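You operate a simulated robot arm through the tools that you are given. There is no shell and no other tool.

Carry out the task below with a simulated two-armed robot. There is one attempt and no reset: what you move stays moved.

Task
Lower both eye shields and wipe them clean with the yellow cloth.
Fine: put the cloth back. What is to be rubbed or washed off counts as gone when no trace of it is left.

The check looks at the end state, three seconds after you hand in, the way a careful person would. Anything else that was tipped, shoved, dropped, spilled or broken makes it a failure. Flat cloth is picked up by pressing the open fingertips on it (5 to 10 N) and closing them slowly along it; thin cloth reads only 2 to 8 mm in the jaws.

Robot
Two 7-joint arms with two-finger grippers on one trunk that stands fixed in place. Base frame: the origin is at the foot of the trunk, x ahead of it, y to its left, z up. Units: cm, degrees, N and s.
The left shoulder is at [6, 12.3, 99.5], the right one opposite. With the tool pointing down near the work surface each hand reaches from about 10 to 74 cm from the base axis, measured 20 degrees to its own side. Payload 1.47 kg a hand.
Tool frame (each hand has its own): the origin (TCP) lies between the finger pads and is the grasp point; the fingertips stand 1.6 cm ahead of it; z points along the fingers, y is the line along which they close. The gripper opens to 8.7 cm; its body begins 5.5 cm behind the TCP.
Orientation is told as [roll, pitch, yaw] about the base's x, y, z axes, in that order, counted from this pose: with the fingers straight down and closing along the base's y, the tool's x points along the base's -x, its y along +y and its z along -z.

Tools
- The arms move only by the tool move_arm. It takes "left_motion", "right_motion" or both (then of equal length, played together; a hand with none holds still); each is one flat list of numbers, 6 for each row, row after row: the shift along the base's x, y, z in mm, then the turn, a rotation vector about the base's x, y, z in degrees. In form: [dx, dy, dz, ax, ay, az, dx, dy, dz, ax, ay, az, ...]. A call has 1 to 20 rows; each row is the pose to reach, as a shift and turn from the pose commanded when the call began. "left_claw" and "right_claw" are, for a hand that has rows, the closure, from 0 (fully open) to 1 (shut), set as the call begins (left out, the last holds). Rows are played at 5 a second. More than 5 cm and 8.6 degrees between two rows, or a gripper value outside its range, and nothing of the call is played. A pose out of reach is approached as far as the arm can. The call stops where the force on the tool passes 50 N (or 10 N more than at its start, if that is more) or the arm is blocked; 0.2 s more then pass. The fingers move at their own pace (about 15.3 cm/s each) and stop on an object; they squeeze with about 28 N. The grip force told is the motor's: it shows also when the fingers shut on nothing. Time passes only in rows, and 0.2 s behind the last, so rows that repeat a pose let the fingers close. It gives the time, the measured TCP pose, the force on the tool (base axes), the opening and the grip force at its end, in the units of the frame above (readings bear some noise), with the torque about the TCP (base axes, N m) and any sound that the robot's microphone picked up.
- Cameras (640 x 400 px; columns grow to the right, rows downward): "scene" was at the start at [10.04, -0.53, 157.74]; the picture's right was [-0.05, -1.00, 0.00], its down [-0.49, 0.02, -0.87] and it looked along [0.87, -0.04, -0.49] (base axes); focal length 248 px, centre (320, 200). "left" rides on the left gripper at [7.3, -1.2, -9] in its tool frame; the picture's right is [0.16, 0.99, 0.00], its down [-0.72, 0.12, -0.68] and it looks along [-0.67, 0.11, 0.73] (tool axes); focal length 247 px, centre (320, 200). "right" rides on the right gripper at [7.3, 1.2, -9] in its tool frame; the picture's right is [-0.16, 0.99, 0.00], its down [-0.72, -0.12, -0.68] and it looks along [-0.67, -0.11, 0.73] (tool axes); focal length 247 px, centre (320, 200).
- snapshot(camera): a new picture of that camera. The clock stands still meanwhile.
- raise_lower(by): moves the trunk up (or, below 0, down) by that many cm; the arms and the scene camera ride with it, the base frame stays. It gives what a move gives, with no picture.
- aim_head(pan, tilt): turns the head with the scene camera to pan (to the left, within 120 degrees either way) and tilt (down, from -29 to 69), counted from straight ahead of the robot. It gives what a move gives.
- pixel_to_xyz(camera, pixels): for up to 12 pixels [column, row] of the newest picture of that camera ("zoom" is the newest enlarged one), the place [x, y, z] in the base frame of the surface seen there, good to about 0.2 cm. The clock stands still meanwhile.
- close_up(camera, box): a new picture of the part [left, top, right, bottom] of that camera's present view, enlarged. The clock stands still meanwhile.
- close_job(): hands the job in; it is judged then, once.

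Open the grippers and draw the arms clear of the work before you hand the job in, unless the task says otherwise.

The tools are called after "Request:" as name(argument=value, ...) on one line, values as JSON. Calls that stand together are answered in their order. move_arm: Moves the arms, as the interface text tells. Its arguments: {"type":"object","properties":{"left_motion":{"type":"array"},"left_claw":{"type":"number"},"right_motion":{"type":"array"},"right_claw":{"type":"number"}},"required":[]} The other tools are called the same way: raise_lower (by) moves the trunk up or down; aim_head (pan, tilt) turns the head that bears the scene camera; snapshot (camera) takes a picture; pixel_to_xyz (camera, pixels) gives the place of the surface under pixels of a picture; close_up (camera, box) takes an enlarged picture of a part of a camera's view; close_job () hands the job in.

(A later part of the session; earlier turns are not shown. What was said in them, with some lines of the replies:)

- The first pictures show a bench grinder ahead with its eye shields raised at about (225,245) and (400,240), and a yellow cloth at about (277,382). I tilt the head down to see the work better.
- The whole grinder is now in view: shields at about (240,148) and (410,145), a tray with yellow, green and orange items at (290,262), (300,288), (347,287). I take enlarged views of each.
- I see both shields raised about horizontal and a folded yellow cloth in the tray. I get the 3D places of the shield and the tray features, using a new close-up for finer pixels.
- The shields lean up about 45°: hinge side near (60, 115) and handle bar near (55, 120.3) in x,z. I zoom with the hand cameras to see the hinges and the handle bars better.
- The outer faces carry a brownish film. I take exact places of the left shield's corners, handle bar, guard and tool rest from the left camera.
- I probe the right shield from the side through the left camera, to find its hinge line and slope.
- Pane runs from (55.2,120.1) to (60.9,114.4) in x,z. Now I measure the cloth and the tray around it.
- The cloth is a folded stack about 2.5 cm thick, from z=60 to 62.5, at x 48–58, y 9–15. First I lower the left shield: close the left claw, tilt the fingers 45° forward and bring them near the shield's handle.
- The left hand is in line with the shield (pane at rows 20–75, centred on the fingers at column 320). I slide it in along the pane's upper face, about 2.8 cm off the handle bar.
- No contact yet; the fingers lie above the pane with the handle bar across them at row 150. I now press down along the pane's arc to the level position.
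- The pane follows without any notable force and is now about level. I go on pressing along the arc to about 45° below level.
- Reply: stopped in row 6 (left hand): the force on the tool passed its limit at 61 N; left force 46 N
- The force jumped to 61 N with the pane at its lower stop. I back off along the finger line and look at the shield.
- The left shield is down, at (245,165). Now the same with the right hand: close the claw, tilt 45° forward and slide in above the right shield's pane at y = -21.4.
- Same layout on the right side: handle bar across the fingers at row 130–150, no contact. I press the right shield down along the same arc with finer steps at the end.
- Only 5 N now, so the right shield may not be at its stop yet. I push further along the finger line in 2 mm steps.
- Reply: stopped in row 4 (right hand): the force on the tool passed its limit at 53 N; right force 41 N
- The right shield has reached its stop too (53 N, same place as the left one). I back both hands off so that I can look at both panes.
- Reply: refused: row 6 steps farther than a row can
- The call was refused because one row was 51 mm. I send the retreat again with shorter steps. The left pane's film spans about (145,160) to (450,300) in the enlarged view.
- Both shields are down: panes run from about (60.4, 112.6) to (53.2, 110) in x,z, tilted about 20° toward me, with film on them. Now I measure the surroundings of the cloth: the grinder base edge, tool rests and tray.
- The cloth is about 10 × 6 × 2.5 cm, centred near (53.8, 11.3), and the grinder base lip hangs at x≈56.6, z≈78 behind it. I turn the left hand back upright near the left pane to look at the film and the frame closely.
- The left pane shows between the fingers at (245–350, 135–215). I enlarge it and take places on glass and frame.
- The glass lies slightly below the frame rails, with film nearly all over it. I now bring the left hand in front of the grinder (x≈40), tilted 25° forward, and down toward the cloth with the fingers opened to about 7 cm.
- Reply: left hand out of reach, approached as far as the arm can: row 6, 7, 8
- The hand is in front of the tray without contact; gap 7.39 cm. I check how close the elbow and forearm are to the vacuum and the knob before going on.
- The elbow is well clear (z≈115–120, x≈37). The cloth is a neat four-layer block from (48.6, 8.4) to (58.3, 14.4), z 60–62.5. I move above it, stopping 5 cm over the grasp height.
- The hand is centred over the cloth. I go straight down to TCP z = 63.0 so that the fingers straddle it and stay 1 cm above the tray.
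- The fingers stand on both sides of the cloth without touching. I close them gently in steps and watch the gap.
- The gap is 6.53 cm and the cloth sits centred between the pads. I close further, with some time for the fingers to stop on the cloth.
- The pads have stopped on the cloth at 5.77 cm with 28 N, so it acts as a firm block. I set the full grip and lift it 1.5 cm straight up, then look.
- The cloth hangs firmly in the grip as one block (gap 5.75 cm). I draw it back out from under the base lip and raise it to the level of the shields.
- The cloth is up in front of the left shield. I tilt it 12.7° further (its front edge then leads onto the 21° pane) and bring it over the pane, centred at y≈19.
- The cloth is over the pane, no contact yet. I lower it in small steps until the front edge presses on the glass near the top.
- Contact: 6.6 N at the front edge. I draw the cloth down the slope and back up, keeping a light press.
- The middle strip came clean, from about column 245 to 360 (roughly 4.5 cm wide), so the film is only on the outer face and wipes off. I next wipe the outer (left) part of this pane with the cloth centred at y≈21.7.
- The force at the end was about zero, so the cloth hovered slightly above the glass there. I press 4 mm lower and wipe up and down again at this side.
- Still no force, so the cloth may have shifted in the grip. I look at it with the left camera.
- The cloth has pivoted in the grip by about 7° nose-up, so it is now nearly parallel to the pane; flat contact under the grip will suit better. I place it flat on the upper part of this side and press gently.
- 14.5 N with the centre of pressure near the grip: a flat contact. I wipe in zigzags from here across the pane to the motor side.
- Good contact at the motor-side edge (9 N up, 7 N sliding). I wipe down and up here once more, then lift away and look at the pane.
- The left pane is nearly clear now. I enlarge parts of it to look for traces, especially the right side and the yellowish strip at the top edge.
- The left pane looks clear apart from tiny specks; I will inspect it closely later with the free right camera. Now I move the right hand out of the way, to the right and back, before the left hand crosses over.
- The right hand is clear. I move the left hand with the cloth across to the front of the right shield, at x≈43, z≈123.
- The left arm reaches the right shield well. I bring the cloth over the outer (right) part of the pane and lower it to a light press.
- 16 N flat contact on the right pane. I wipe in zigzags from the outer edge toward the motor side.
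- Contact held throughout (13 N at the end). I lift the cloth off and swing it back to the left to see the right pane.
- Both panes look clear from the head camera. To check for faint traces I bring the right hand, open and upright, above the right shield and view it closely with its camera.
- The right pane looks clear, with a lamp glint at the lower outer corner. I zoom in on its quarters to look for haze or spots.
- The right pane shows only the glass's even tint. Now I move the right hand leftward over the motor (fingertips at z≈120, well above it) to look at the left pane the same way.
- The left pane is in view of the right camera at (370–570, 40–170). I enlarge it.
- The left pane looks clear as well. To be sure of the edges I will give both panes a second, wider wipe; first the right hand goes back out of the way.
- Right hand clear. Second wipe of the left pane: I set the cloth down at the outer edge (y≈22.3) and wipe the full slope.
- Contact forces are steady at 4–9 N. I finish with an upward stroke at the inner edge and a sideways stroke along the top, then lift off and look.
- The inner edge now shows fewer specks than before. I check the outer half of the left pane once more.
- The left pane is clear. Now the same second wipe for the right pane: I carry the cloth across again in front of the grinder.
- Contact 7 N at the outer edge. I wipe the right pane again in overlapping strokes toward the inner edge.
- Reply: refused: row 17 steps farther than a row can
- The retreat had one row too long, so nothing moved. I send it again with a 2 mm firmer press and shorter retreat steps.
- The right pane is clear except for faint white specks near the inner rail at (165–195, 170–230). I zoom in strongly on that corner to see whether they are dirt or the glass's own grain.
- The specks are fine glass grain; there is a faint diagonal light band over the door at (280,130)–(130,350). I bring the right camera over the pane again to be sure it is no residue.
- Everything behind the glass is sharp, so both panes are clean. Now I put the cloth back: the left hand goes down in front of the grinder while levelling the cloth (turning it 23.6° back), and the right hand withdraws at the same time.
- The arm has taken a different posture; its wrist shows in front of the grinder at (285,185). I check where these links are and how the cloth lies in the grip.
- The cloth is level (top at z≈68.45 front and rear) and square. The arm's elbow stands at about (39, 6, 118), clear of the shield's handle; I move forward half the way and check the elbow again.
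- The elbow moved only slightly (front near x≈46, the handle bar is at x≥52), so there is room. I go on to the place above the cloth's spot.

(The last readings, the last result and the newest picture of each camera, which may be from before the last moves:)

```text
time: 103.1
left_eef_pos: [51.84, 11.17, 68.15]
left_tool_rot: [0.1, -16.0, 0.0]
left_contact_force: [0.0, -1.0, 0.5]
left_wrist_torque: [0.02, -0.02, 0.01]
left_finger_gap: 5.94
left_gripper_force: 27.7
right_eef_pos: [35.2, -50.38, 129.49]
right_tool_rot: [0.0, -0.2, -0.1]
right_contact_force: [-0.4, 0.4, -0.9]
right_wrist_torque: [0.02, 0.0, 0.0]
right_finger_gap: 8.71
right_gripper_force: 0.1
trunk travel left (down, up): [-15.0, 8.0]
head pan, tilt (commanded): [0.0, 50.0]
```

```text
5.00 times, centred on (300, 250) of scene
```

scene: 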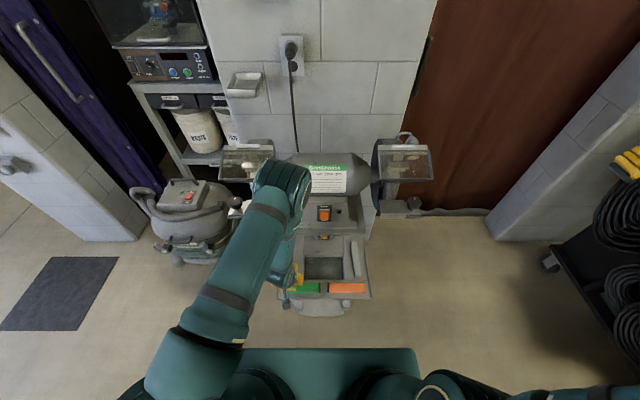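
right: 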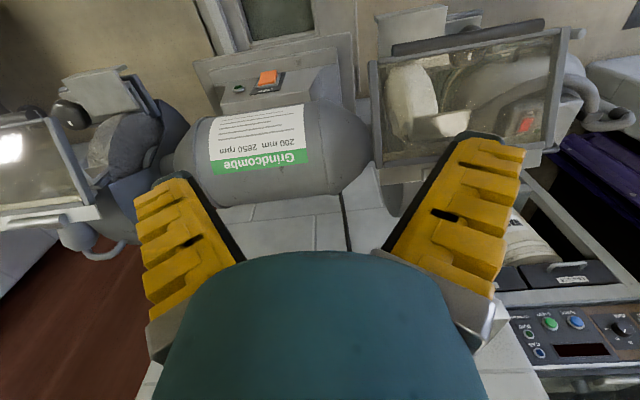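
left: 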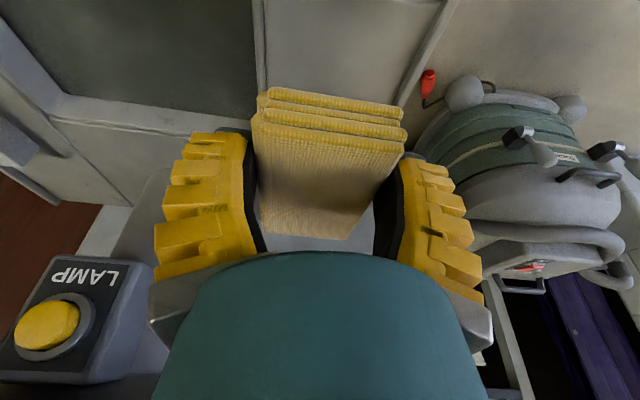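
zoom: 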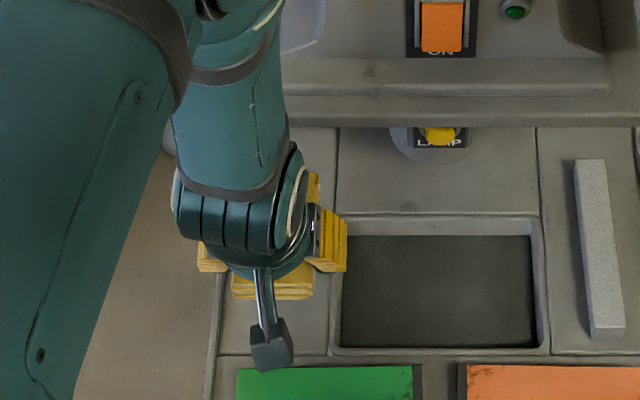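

The cloth is over its spot. I lower it straight down in small steps until it just about meets the tray.

Request:
move_arm(left_motion=[1, 1, -15, 0, 0, 0, 2, 1.5, -28, 0, 0, 0, 3, 1.5, -38, 0, 0, 0, 3, 1.5, -45, 0, 0, 0, 3, 1.5, -50, 0, 0, 0, 3, 1.5, -53, 0, 0, 0])

Request:
snapshot(camera="left")

Request:
close_up(camera="scene", box=[250, 210, 350, 290])

```text
time: 104.5
left_eef_pos: [52.28, 11.42, 62.93]
left_tool_rot: [0.0, -15.9, 0.0]
left_contact_force: [0.5, 0.0, -0.4]
left_wrist_torque: [0.03, 0.0, 0.01]
left_finger_gap: 5.93
left_gripper_force: 27.8
right_eef_pos: [35.2, -50.51, 129.44]
right_tool_rot: [0.0, -0.3, 0.0]
right_contact_force: [0.6, 1.0, -0.7]
right_wrist_torque: [0.0, -0.01, 0.0]
right_finger_gap: 8.7
right_gripper_force: 0.1
trunk travel left (down, up): [-15.0, 8.0]
head pan, tilt (commanded): [0.0, 50.0]
```

```text
taken
```

left: 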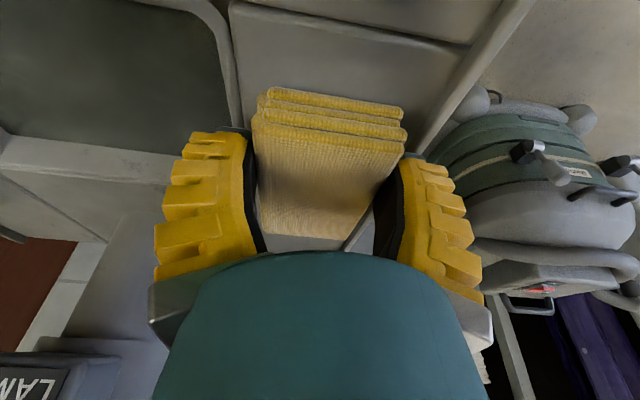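

```text
5.00 times, centred on (300, 250) of scene
```

zoom: 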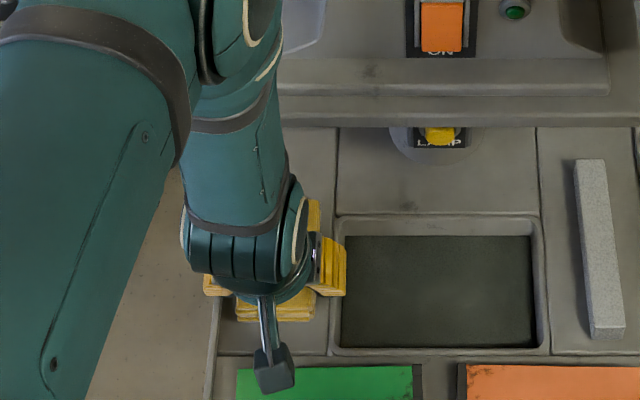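

No contact yet at TCP z = 62.93. I check the cloth's height and edges over the tray before the last millimetres.

Request:
pixel_to_xyz(camera="left", pixels=[[300, 97], [380, 108], [300, 112], [300, 130], [330, 160], [330, 200], [300, 225], [265, 100], [402, 115], [300, 80], [240, 90], [430, 110]])

Request:
move_arm(left_motion=[0, 0, -1, 0, 0, 0, 0, 0, -2, 0, 0, 0, 0, 0, -2, 0, 0, 0])

```text
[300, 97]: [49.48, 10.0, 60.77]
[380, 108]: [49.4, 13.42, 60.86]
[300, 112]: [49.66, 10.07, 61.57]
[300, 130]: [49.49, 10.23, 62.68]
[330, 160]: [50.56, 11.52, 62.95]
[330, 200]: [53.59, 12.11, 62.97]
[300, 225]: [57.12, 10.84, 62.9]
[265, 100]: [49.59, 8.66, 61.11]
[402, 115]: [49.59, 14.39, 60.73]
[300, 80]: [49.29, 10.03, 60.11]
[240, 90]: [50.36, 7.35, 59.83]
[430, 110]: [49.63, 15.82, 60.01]
```

```text
time: 105.3
left_eef_pos: [52.35, 11.41, 62.67]
left_tool_rot: [0.1, -15.9, -0.1]
left_contact_force: [0.5, 0.0, -0.6]
left_wrist_torque: [0.01, 0.01, -0.01]
left_finger_gap: 5.91
left_gripper_force: 27.6
right_eef_pos: [35.13, -50.63, 129.44]
right_tool_rot: [0.0, -0.3, 0.0]
right_contact_force: [-0.1, -0.4, -0.6]
right_wrist_torque: [-0.01, -0.01, 0.02]
right_finger_gap: 8.7
right_gripper_force: 0.1
trunk travel left (down, up): [-15.0, 8.0]
head pan, tilt (commanded): [0.0, 50.0]
```

The cloth's outline (x 49.5, y 8.7–14.4) is within 2 mm of where it lay, and it hangs about 1 mm above the tray. I nudge it 2 mm back and 1 mm down, then open the fingers slightly to 7 cm.

Request:
move_arm(left_motion=[-2, 0, -1, 0, 0, 0, -2, 0, -1, 0, 0, 0])

Request:
move_arm(left_motion=[0, 0, 0, 0, 0, 0, 0, 0, 0, 0, 0, 0, 0, 0, 0, 0, 0, 0], left_claw=0.25)

Request:
snapshot(camera="left")

```text
time: 105.9
left_eef_pos: [52.14, 11.33, 62.56]
left_tool_rot: [0.0, -16.1, 0.0]
left_contact_force: [2.4, 0.5, 2.5]
left_wrist_torque: [0.06, -0.21, -0.02]
left_finger_gap: 5.93
left_gripper_force: 28.1
right_eef_pos: [35.18, -50.55, 129.43]
right_tool_rot: [0.0, -0.3, 0.0]
right_contact_force: [-1.5, 0.2, 0.9]
right_wrist_torque: [0.0, -0.01, 0.04]
right_finger_gap: 8.68
right_gripper_force: 0.1
trunk travel left (down, up): [-15.0, 8.0]
head pan, tilt (commanded): [0.0, 50.0]
```

```text
time: 106.7
left_eef_pos: [52.07, 11.42, 62.5]
left_tool_rot: [0.1, -16.0, 0.1]
left_contact_force: [-0.2, 0.5, -0.1]
left_wrist_torque: [-0.02, -0.02, -0.01]
left_finger_gap: 6.92
left_gripper_force: 3.2
right_eef_pos: [35.2, -50.48, 129.41]
right_tool_rot: [0.0, -0.3, -0.1]
right_contact_force: [-0.1, 0.8, 0.1]
right_wrist_torque: [-0.05, 0.0, -0.01]
right_finger_gap: 8.71
right_gripper_force: 0.2
trunk travel left (down, up): [-15.0, 8.0]
head pan, tilt (commanded): [0.0, 50.0]
```

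```text
taken
```

left: 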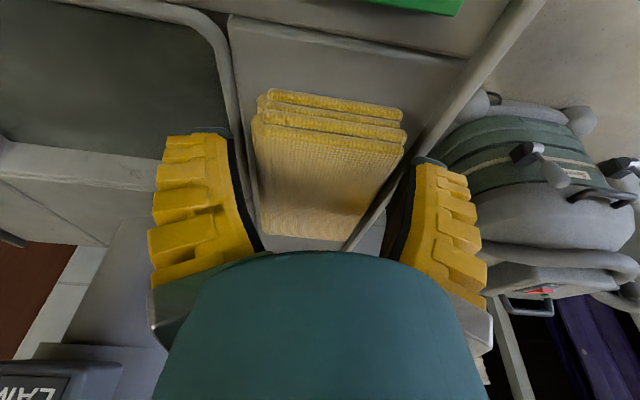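

The cloth rests flat on the tray, free of the fingers. I lift the hand straight up 4 cm, then draw it back clear of the tray.

Request:
move_arm(left_motion=[0, 0, 8, 0, 0, 0, 0, 0, 18, 0, 0, 0, 0, 0, 30, 0, 0, 0, 0, 0, 45, 0, 0, 0, -25, 0, 55, 0, 0, 0, -55, 0, 65, 0, 0, 0, -85, 0, 75, 0, 0, 0, -90, 0, 110, 0, 0, 0, -90, 0, 150, 0, 0, 0])

Request:
snapshot(camera="left")

Request:
snapshot(camera="scene")

```text
time: 108.7
left_eef_pos: [43.28, 11.62, 77.59]
left_tool_rot: [0.1, -16.0, 0.0]
left_contact_force: [0.4, 0.4, 0.4]
left_wrist_torque: [0.04, 0.01, -0.03]
left_finger_gap: 6.94
left_gripper_force: 3.4
right_eef_pos: [35.15, -50.62, 129.35]
right_tool_rot: [0.0, -0.3, -0.1]
right_contact_force: [-0.6, 0.0, -0.2]
right_wrist_torque: [-0.01, 0.0, 0.03]
right_finger_gap: 8.68
right_gripper_force: 0.0
trunk travel left (down, up): [-15.0, 8.0]
head pan, tilt (commanded): [0.0, 50.0]
```

```text
taken
```

left: 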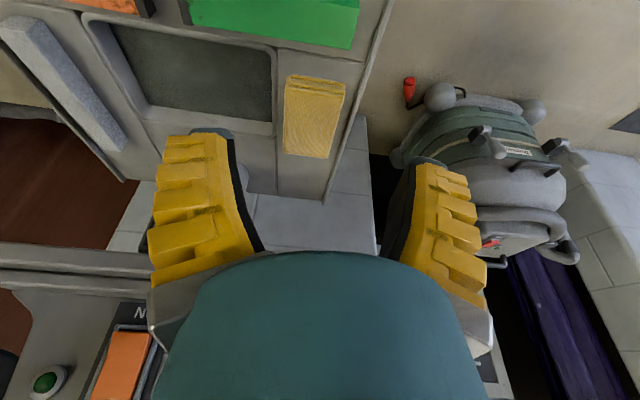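

```text
taken
```

scene: 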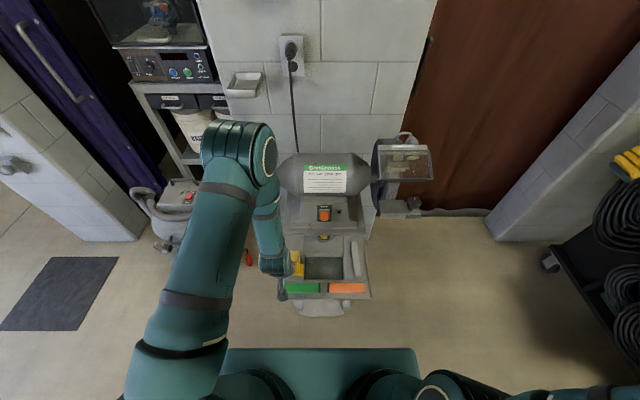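

The cloth lies neatly in its compartment. The elbow shows at (237,145), near the left shield, so I check its place before raising the hand.

Request:
pixel_to_xyz(camera="scene", pixels=[[237, 126], [215, 130], [260, 130], [237, 145], [215, 170], [270, 170], [265, 215], [190, 280]])

Request:
close_up(camera="scene", box=[190, 110, 310, 200])

Request:
close_up(camera="left", box=[240, 50, 400, 170])

```text
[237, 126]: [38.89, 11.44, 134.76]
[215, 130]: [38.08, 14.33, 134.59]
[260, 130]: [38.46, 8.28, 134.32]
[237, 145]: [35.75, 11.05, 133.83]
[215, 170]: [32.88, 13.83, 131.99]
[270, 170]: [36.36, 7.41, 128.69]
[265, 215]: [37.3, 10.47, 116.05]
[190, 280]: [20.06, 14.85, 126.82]
```

```text
4.44 times, centred on (250, 155) of scene
```

zoom: 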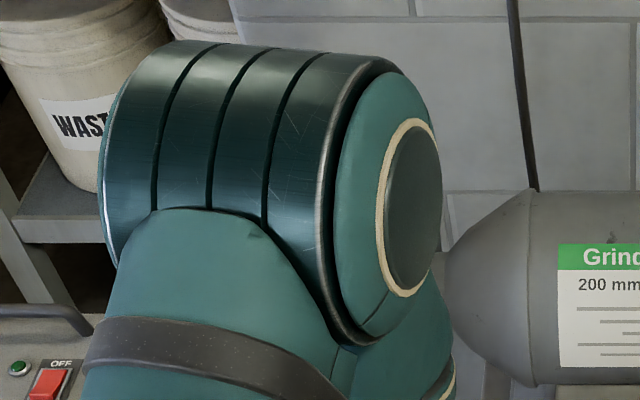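

```text
3.33 times, centred on (320, 110) of left
```

zoom: 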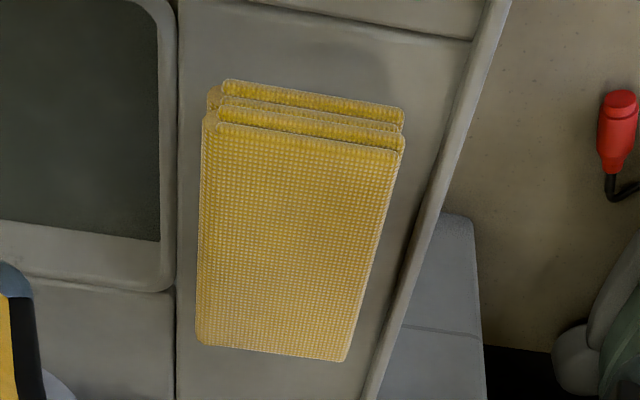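

The elbow is at about (38, 11, 127), well clear of the shield. I raise the left hand up and to the left, away from the grinder.

Request:
move_arm(left_motion=[0, 0, 40, 0, 0, 0, 0, 5, 80, 0, 0, 0, 0, 10, 122, 0, 0, 0, 0, 15, 165, 0, 0, 0, 0, 20, 208, 0, 0, 0, 0, 25, 250, 0, 0, 0, 0, 32, 292, 0, 0, 0, 0, 40, 334, 0, 0, 0, 0, 50, 376, 0, 0, 0, 0, 62, 418, 0, 0, 0, 0, 75, 460, 0, 0, 0, 0, 90, 500, 0, 0, 0, -10, 115, 530, 0, 0, 0, -20, 145, 555, 0, 0, 0, -30, 175, 570, 0, 0, 0])

Request:
snapshot(camera="scene")

```text
time: 111.9
left_eef_pos: [40.32, 30.02, 132.87]
left_tool_rot: [-3.9, -15.2, 0.9]
left_contact_force: [0.5, 0.2, -0.7]
left_wrist_torque: [-0.02, -0.04, 0.01]
left_finger_gap: 6.92
left_gripper_force: 2.5
right_eef_pos: [35.15, -50.62, 129.48]
right_tool_rot: [0.0, -0.4, 0.0]
right_contact_force: [-0.5, -0.1, 0.1]
right_wrist_torque: [0.02, 0.0, 0.01]
right_finger_gap: 8.69
right_gripper_force: 0.1
trunk travel left (down, up): [-15.0, 8.0]
head pan, tilt (commanded): [0.0, 50.0]
```

```text
taken
```

scene: 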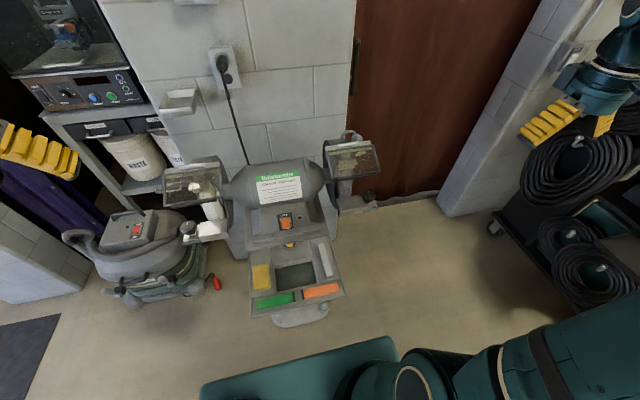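

The head camera's picture is now turned, and the left hand's rotation is off by 4°: the left elbow seems to press against the head. I go back along the last rows at once.

Request:
move_arm(left_motion=[10, -30, -15, 0, 0, 0, 20, -60, -40, 0, 0, 0, 30, -85, -70, 0, 0, 0, 30, -100, -110, 0, 0, 0, 30, -113, -152, 0, 0, 0, 30, -125, -194, 0, 0, 0])

Request:
snapshot(camera="scene")

```text
time: 112.6
left_eef_pos: [42.46, 25.09, 128.69]
left_tool_rot: [-9.3, -14.5, 2.2]
left_contact_force: [-0.6, -0.3, 0.8]
left_wrist_torque: [-0.03, -0.03, 0.01]
left_finger_gap: 6.92
left_gripper_force: 2.7
right_eef_pos: [35.15, -50.59, 129.46]
right_tool_rot: [0.0, -0.3, 0.0]
right_contact_force: [0.5, -0.7, 0.9]
right_wrist_torque: [0.01, 0.03, -0.02]
right_finger_gap: 8.69
right_gripper_force: 0.0
trunk travel left (down, up): [-15.0, 8.0]
head pan, tilt (commanded): [0.0, 50.0]
stopped in row 3 (left hand): the arm was blocked; the commanded pose is now the measured one
```

```text
taken
```

scene: 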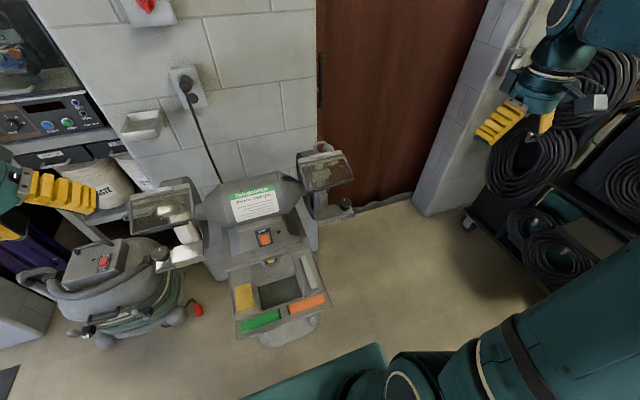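

The elbow pushes the head from the left, and going inward made it worse. I move the hand the other way, outward and forward, to draw the elbow off the head.

Request:
move_arm(left_motion=[5, 20, 0, 0, 0, 0, 12, 40, 0, 0, 0, 0, 18, 62, 0, 0, 0, 0, 22, 85, 0, 0, 0, 0])

Request:
snapshot(camera="scene")

Request:
snapshot(camera="left")

Request:
snapshot(camera="right")

```text
time: 113.6
left_eef_pos: [44.38, 33.57, 128.68]
left_tool_rot: [-8.9, -14.4, 2.4]
left_contact_force: [0.6, -0.3, 0.2]
left_wrist_torque: [0.01, -0.03, -0.05]
left_finger_gap: 6.91
left_gripper_force: 2.9
right_eef_pos: [35.2, -50.51, 129.58]
right_tool_rot: [0.0, -0.3, 0.0]
right_contact_force: [0.8, 0.0, -0.1]
right_wrist_torque: [-0.03, 0.03, -0.01]
right_finger_gap: 8.7
right_gripper_force: 0.2
trunk travel left (down, up): [-15.0, 8.0]
head pan, tilt (commanded): [0.0, 50.0]
```

```text
taken
```

scene: 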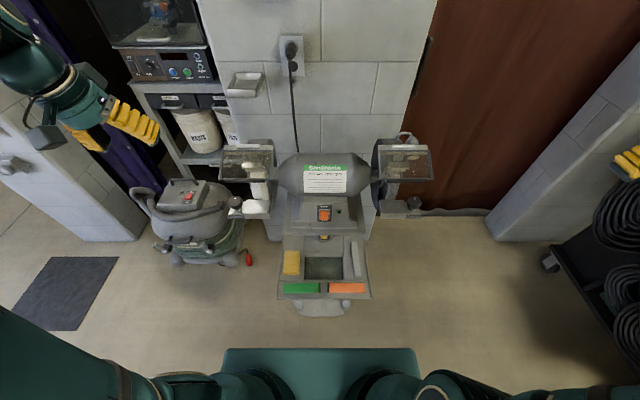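

```text
taken
```

left: 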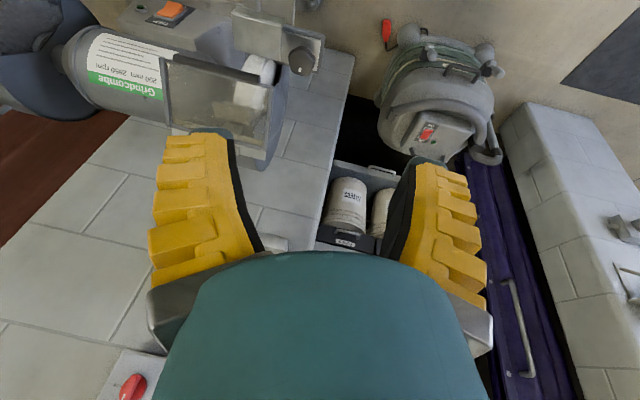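

```text
taken
```

right: 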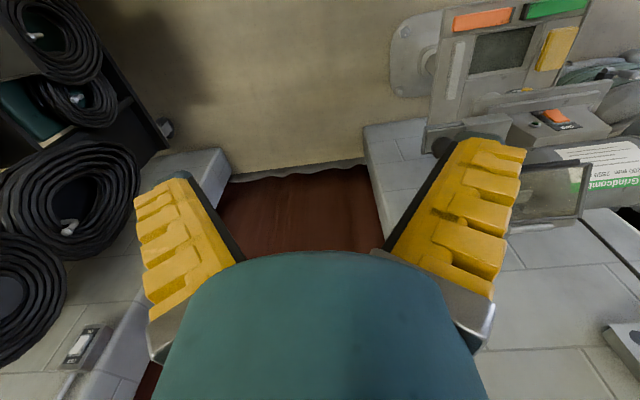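

The head is free and back in its place, and the left hand is clear at (44, 34, 129). I open the left gripper fully, moving 1 cm further out, and take final close views of shields, tray and surroundings.

Request:
move_arm(left_motion=[0, 10, 0, 0, 0, 0, 0, 10, 0, 0, 0, 0], left_claw=0)

Request:
close_up(camera="scene", box=[210, 130, 290, 190])

Request:
close_up(camera="scene", box=[365, 130, 445, 190])

Request:
close_up(camera="scene", box=[260, 220, 390, 320])

Request:
close_up(camera="scene", box=[200, 120, 460, 320])

```text
time: 114.2
left_eef_pos: [44.43, 34.6, 128.66]
left_tool_rot: [-9.0, -14.6, 2.3]
left_contact_force: [0.2, 0.9, -0.4]
left_wrist_torque: [0.0, -0.03, -0.04]
left_finger_gap: 8.68
left_gripper_force: 0.0
right_eef_pos: [35.13, -50.79, 129.36]
right_tool_rot: [0.0, -0.4, 0.0]
right_contact_force: [0.1, -1.1, 0.2]
right_wrist_torque: [0.01, 0.0, 0.04]
right_finger_gap: 8.69
right_gripper_force: 0.0
trunk travel left (down, up): [-15.0, 8.0]
head pan, tilt (commanded): [0.0, 50.0]
```

```text
6.67 times, centred on (250, 160) of scene
```

zoom: 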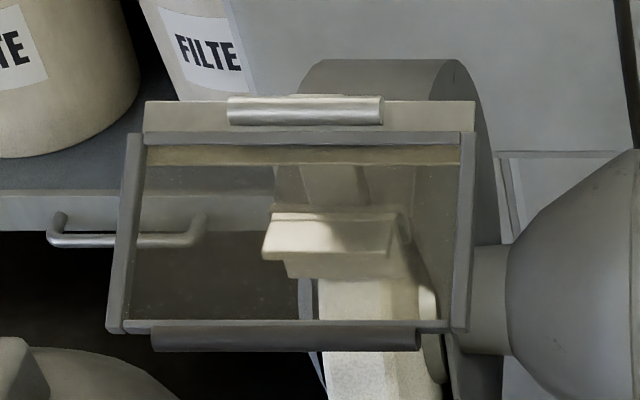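

```text
6.67 times, centred on (405, 160) of scene
```

zoom: 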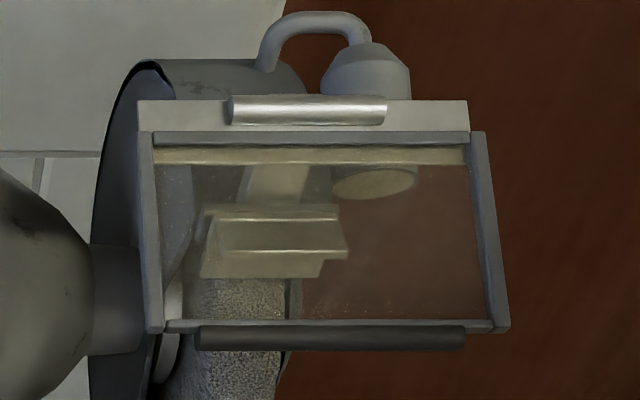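

```text
4.00 times, centred on (325, 270) of scene
```

zoom: 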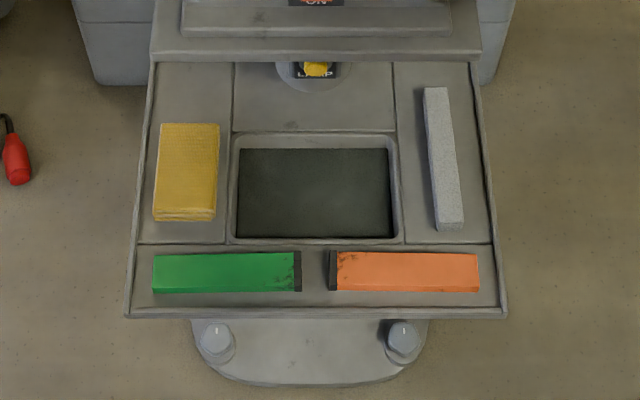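

```text
2.00 times, centred on (330, 220) of scene
```

zoom: 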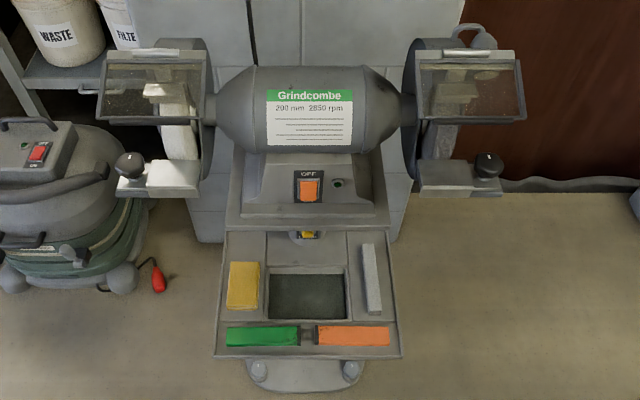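

All items lie as before and the cloth is back. As a last check I look at the left pane through the left camera, which now sees it unobstructed at (165–290, 55–165).

Request:
close_up(camera="left", box=[140, 40, 310, 180])

Request:
close_up(camera="left", box=[160, 50, 230, 140])

```text
2.86 times, centred on (225, 110) of left
```

zoom: 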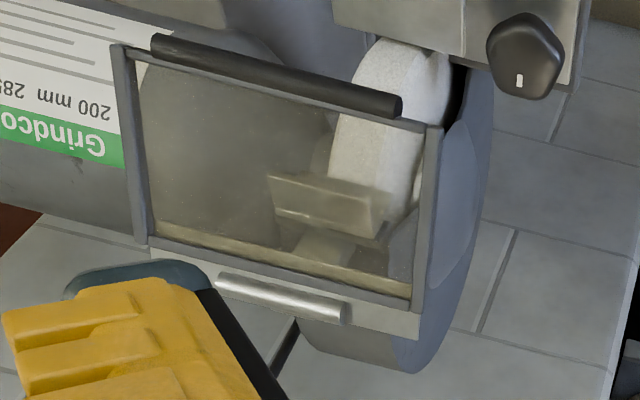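

```text
4.44 times, centred on (195, 95) of left
```

zoom: 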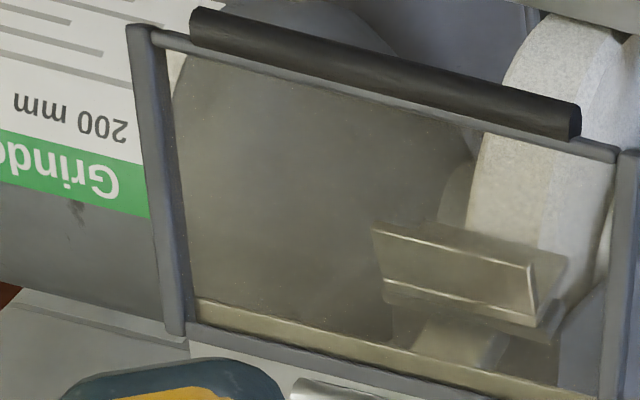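

The wheel, spark plate and guard show clearly through the glass. I zoom once more on the lower inner area near the handle, at left-camera pixels (165–225, 55–95), to rule out a faint haze.

Request:
close_up(camera="left", box=[172, 58, 222, 92])

Request:
close_up(camera="left", box=[172, 85, 232, 125])

Request:
close_up(camera="left", box=[220, 70, 290, 150])

```text
11.76 times, centred on (197, 75) of left
```

zoom: 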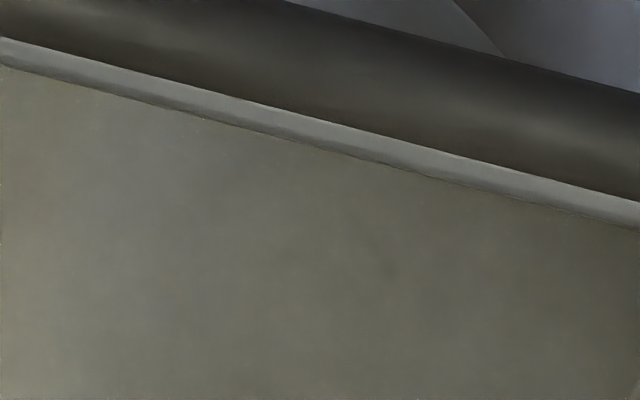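

```text
10.00 times, centred on (202, 105) of left
```

zoom: 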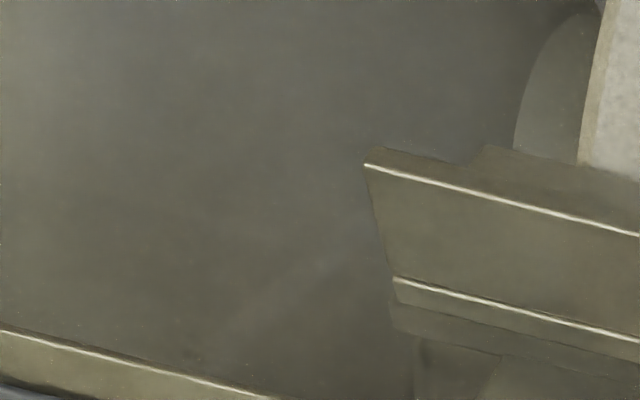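

```text
5.00 times, centred on (255, 110) of left
```

zoom: 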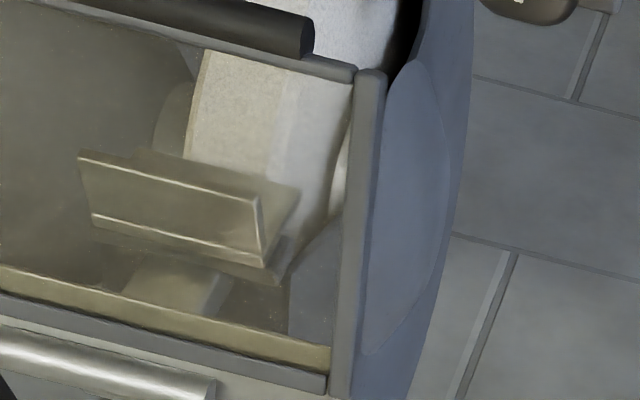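

Through the whole pane the tones match plain tinted glass (same tint at the margins that never had film), so no trace of the film is left. Both shields are down and clean, the cloth lies back in its compartment, nothing else has moved, and both hands are open and clear, so I hand in.

Request:
close_job()

```text
The job is handed in.
```

I lowered both eye shields, wiped each one twice with the yellow cloth, and handed the job in. I don't have the judge's result.

- **Shields:** Both are down against their lower stops. Close views from the head camera and both hand cameras show only the even tint and fine grain of the glass, with no film left.
- **Cloth:** It lies flat in its tray compartment, within about 2 mm of where it started.
- **Everything else:** In the last pictures the other tray items and the things around the grinder look just as they did at the start.
- **Arms:** Both grippers are open and clear of the grinder.

While I was drawing the left arm away at the end, its elbow pushed against the robot's own head and turned the camera. I moved the arm outward and the camera view returned to normal; nothing in the scene was touched.
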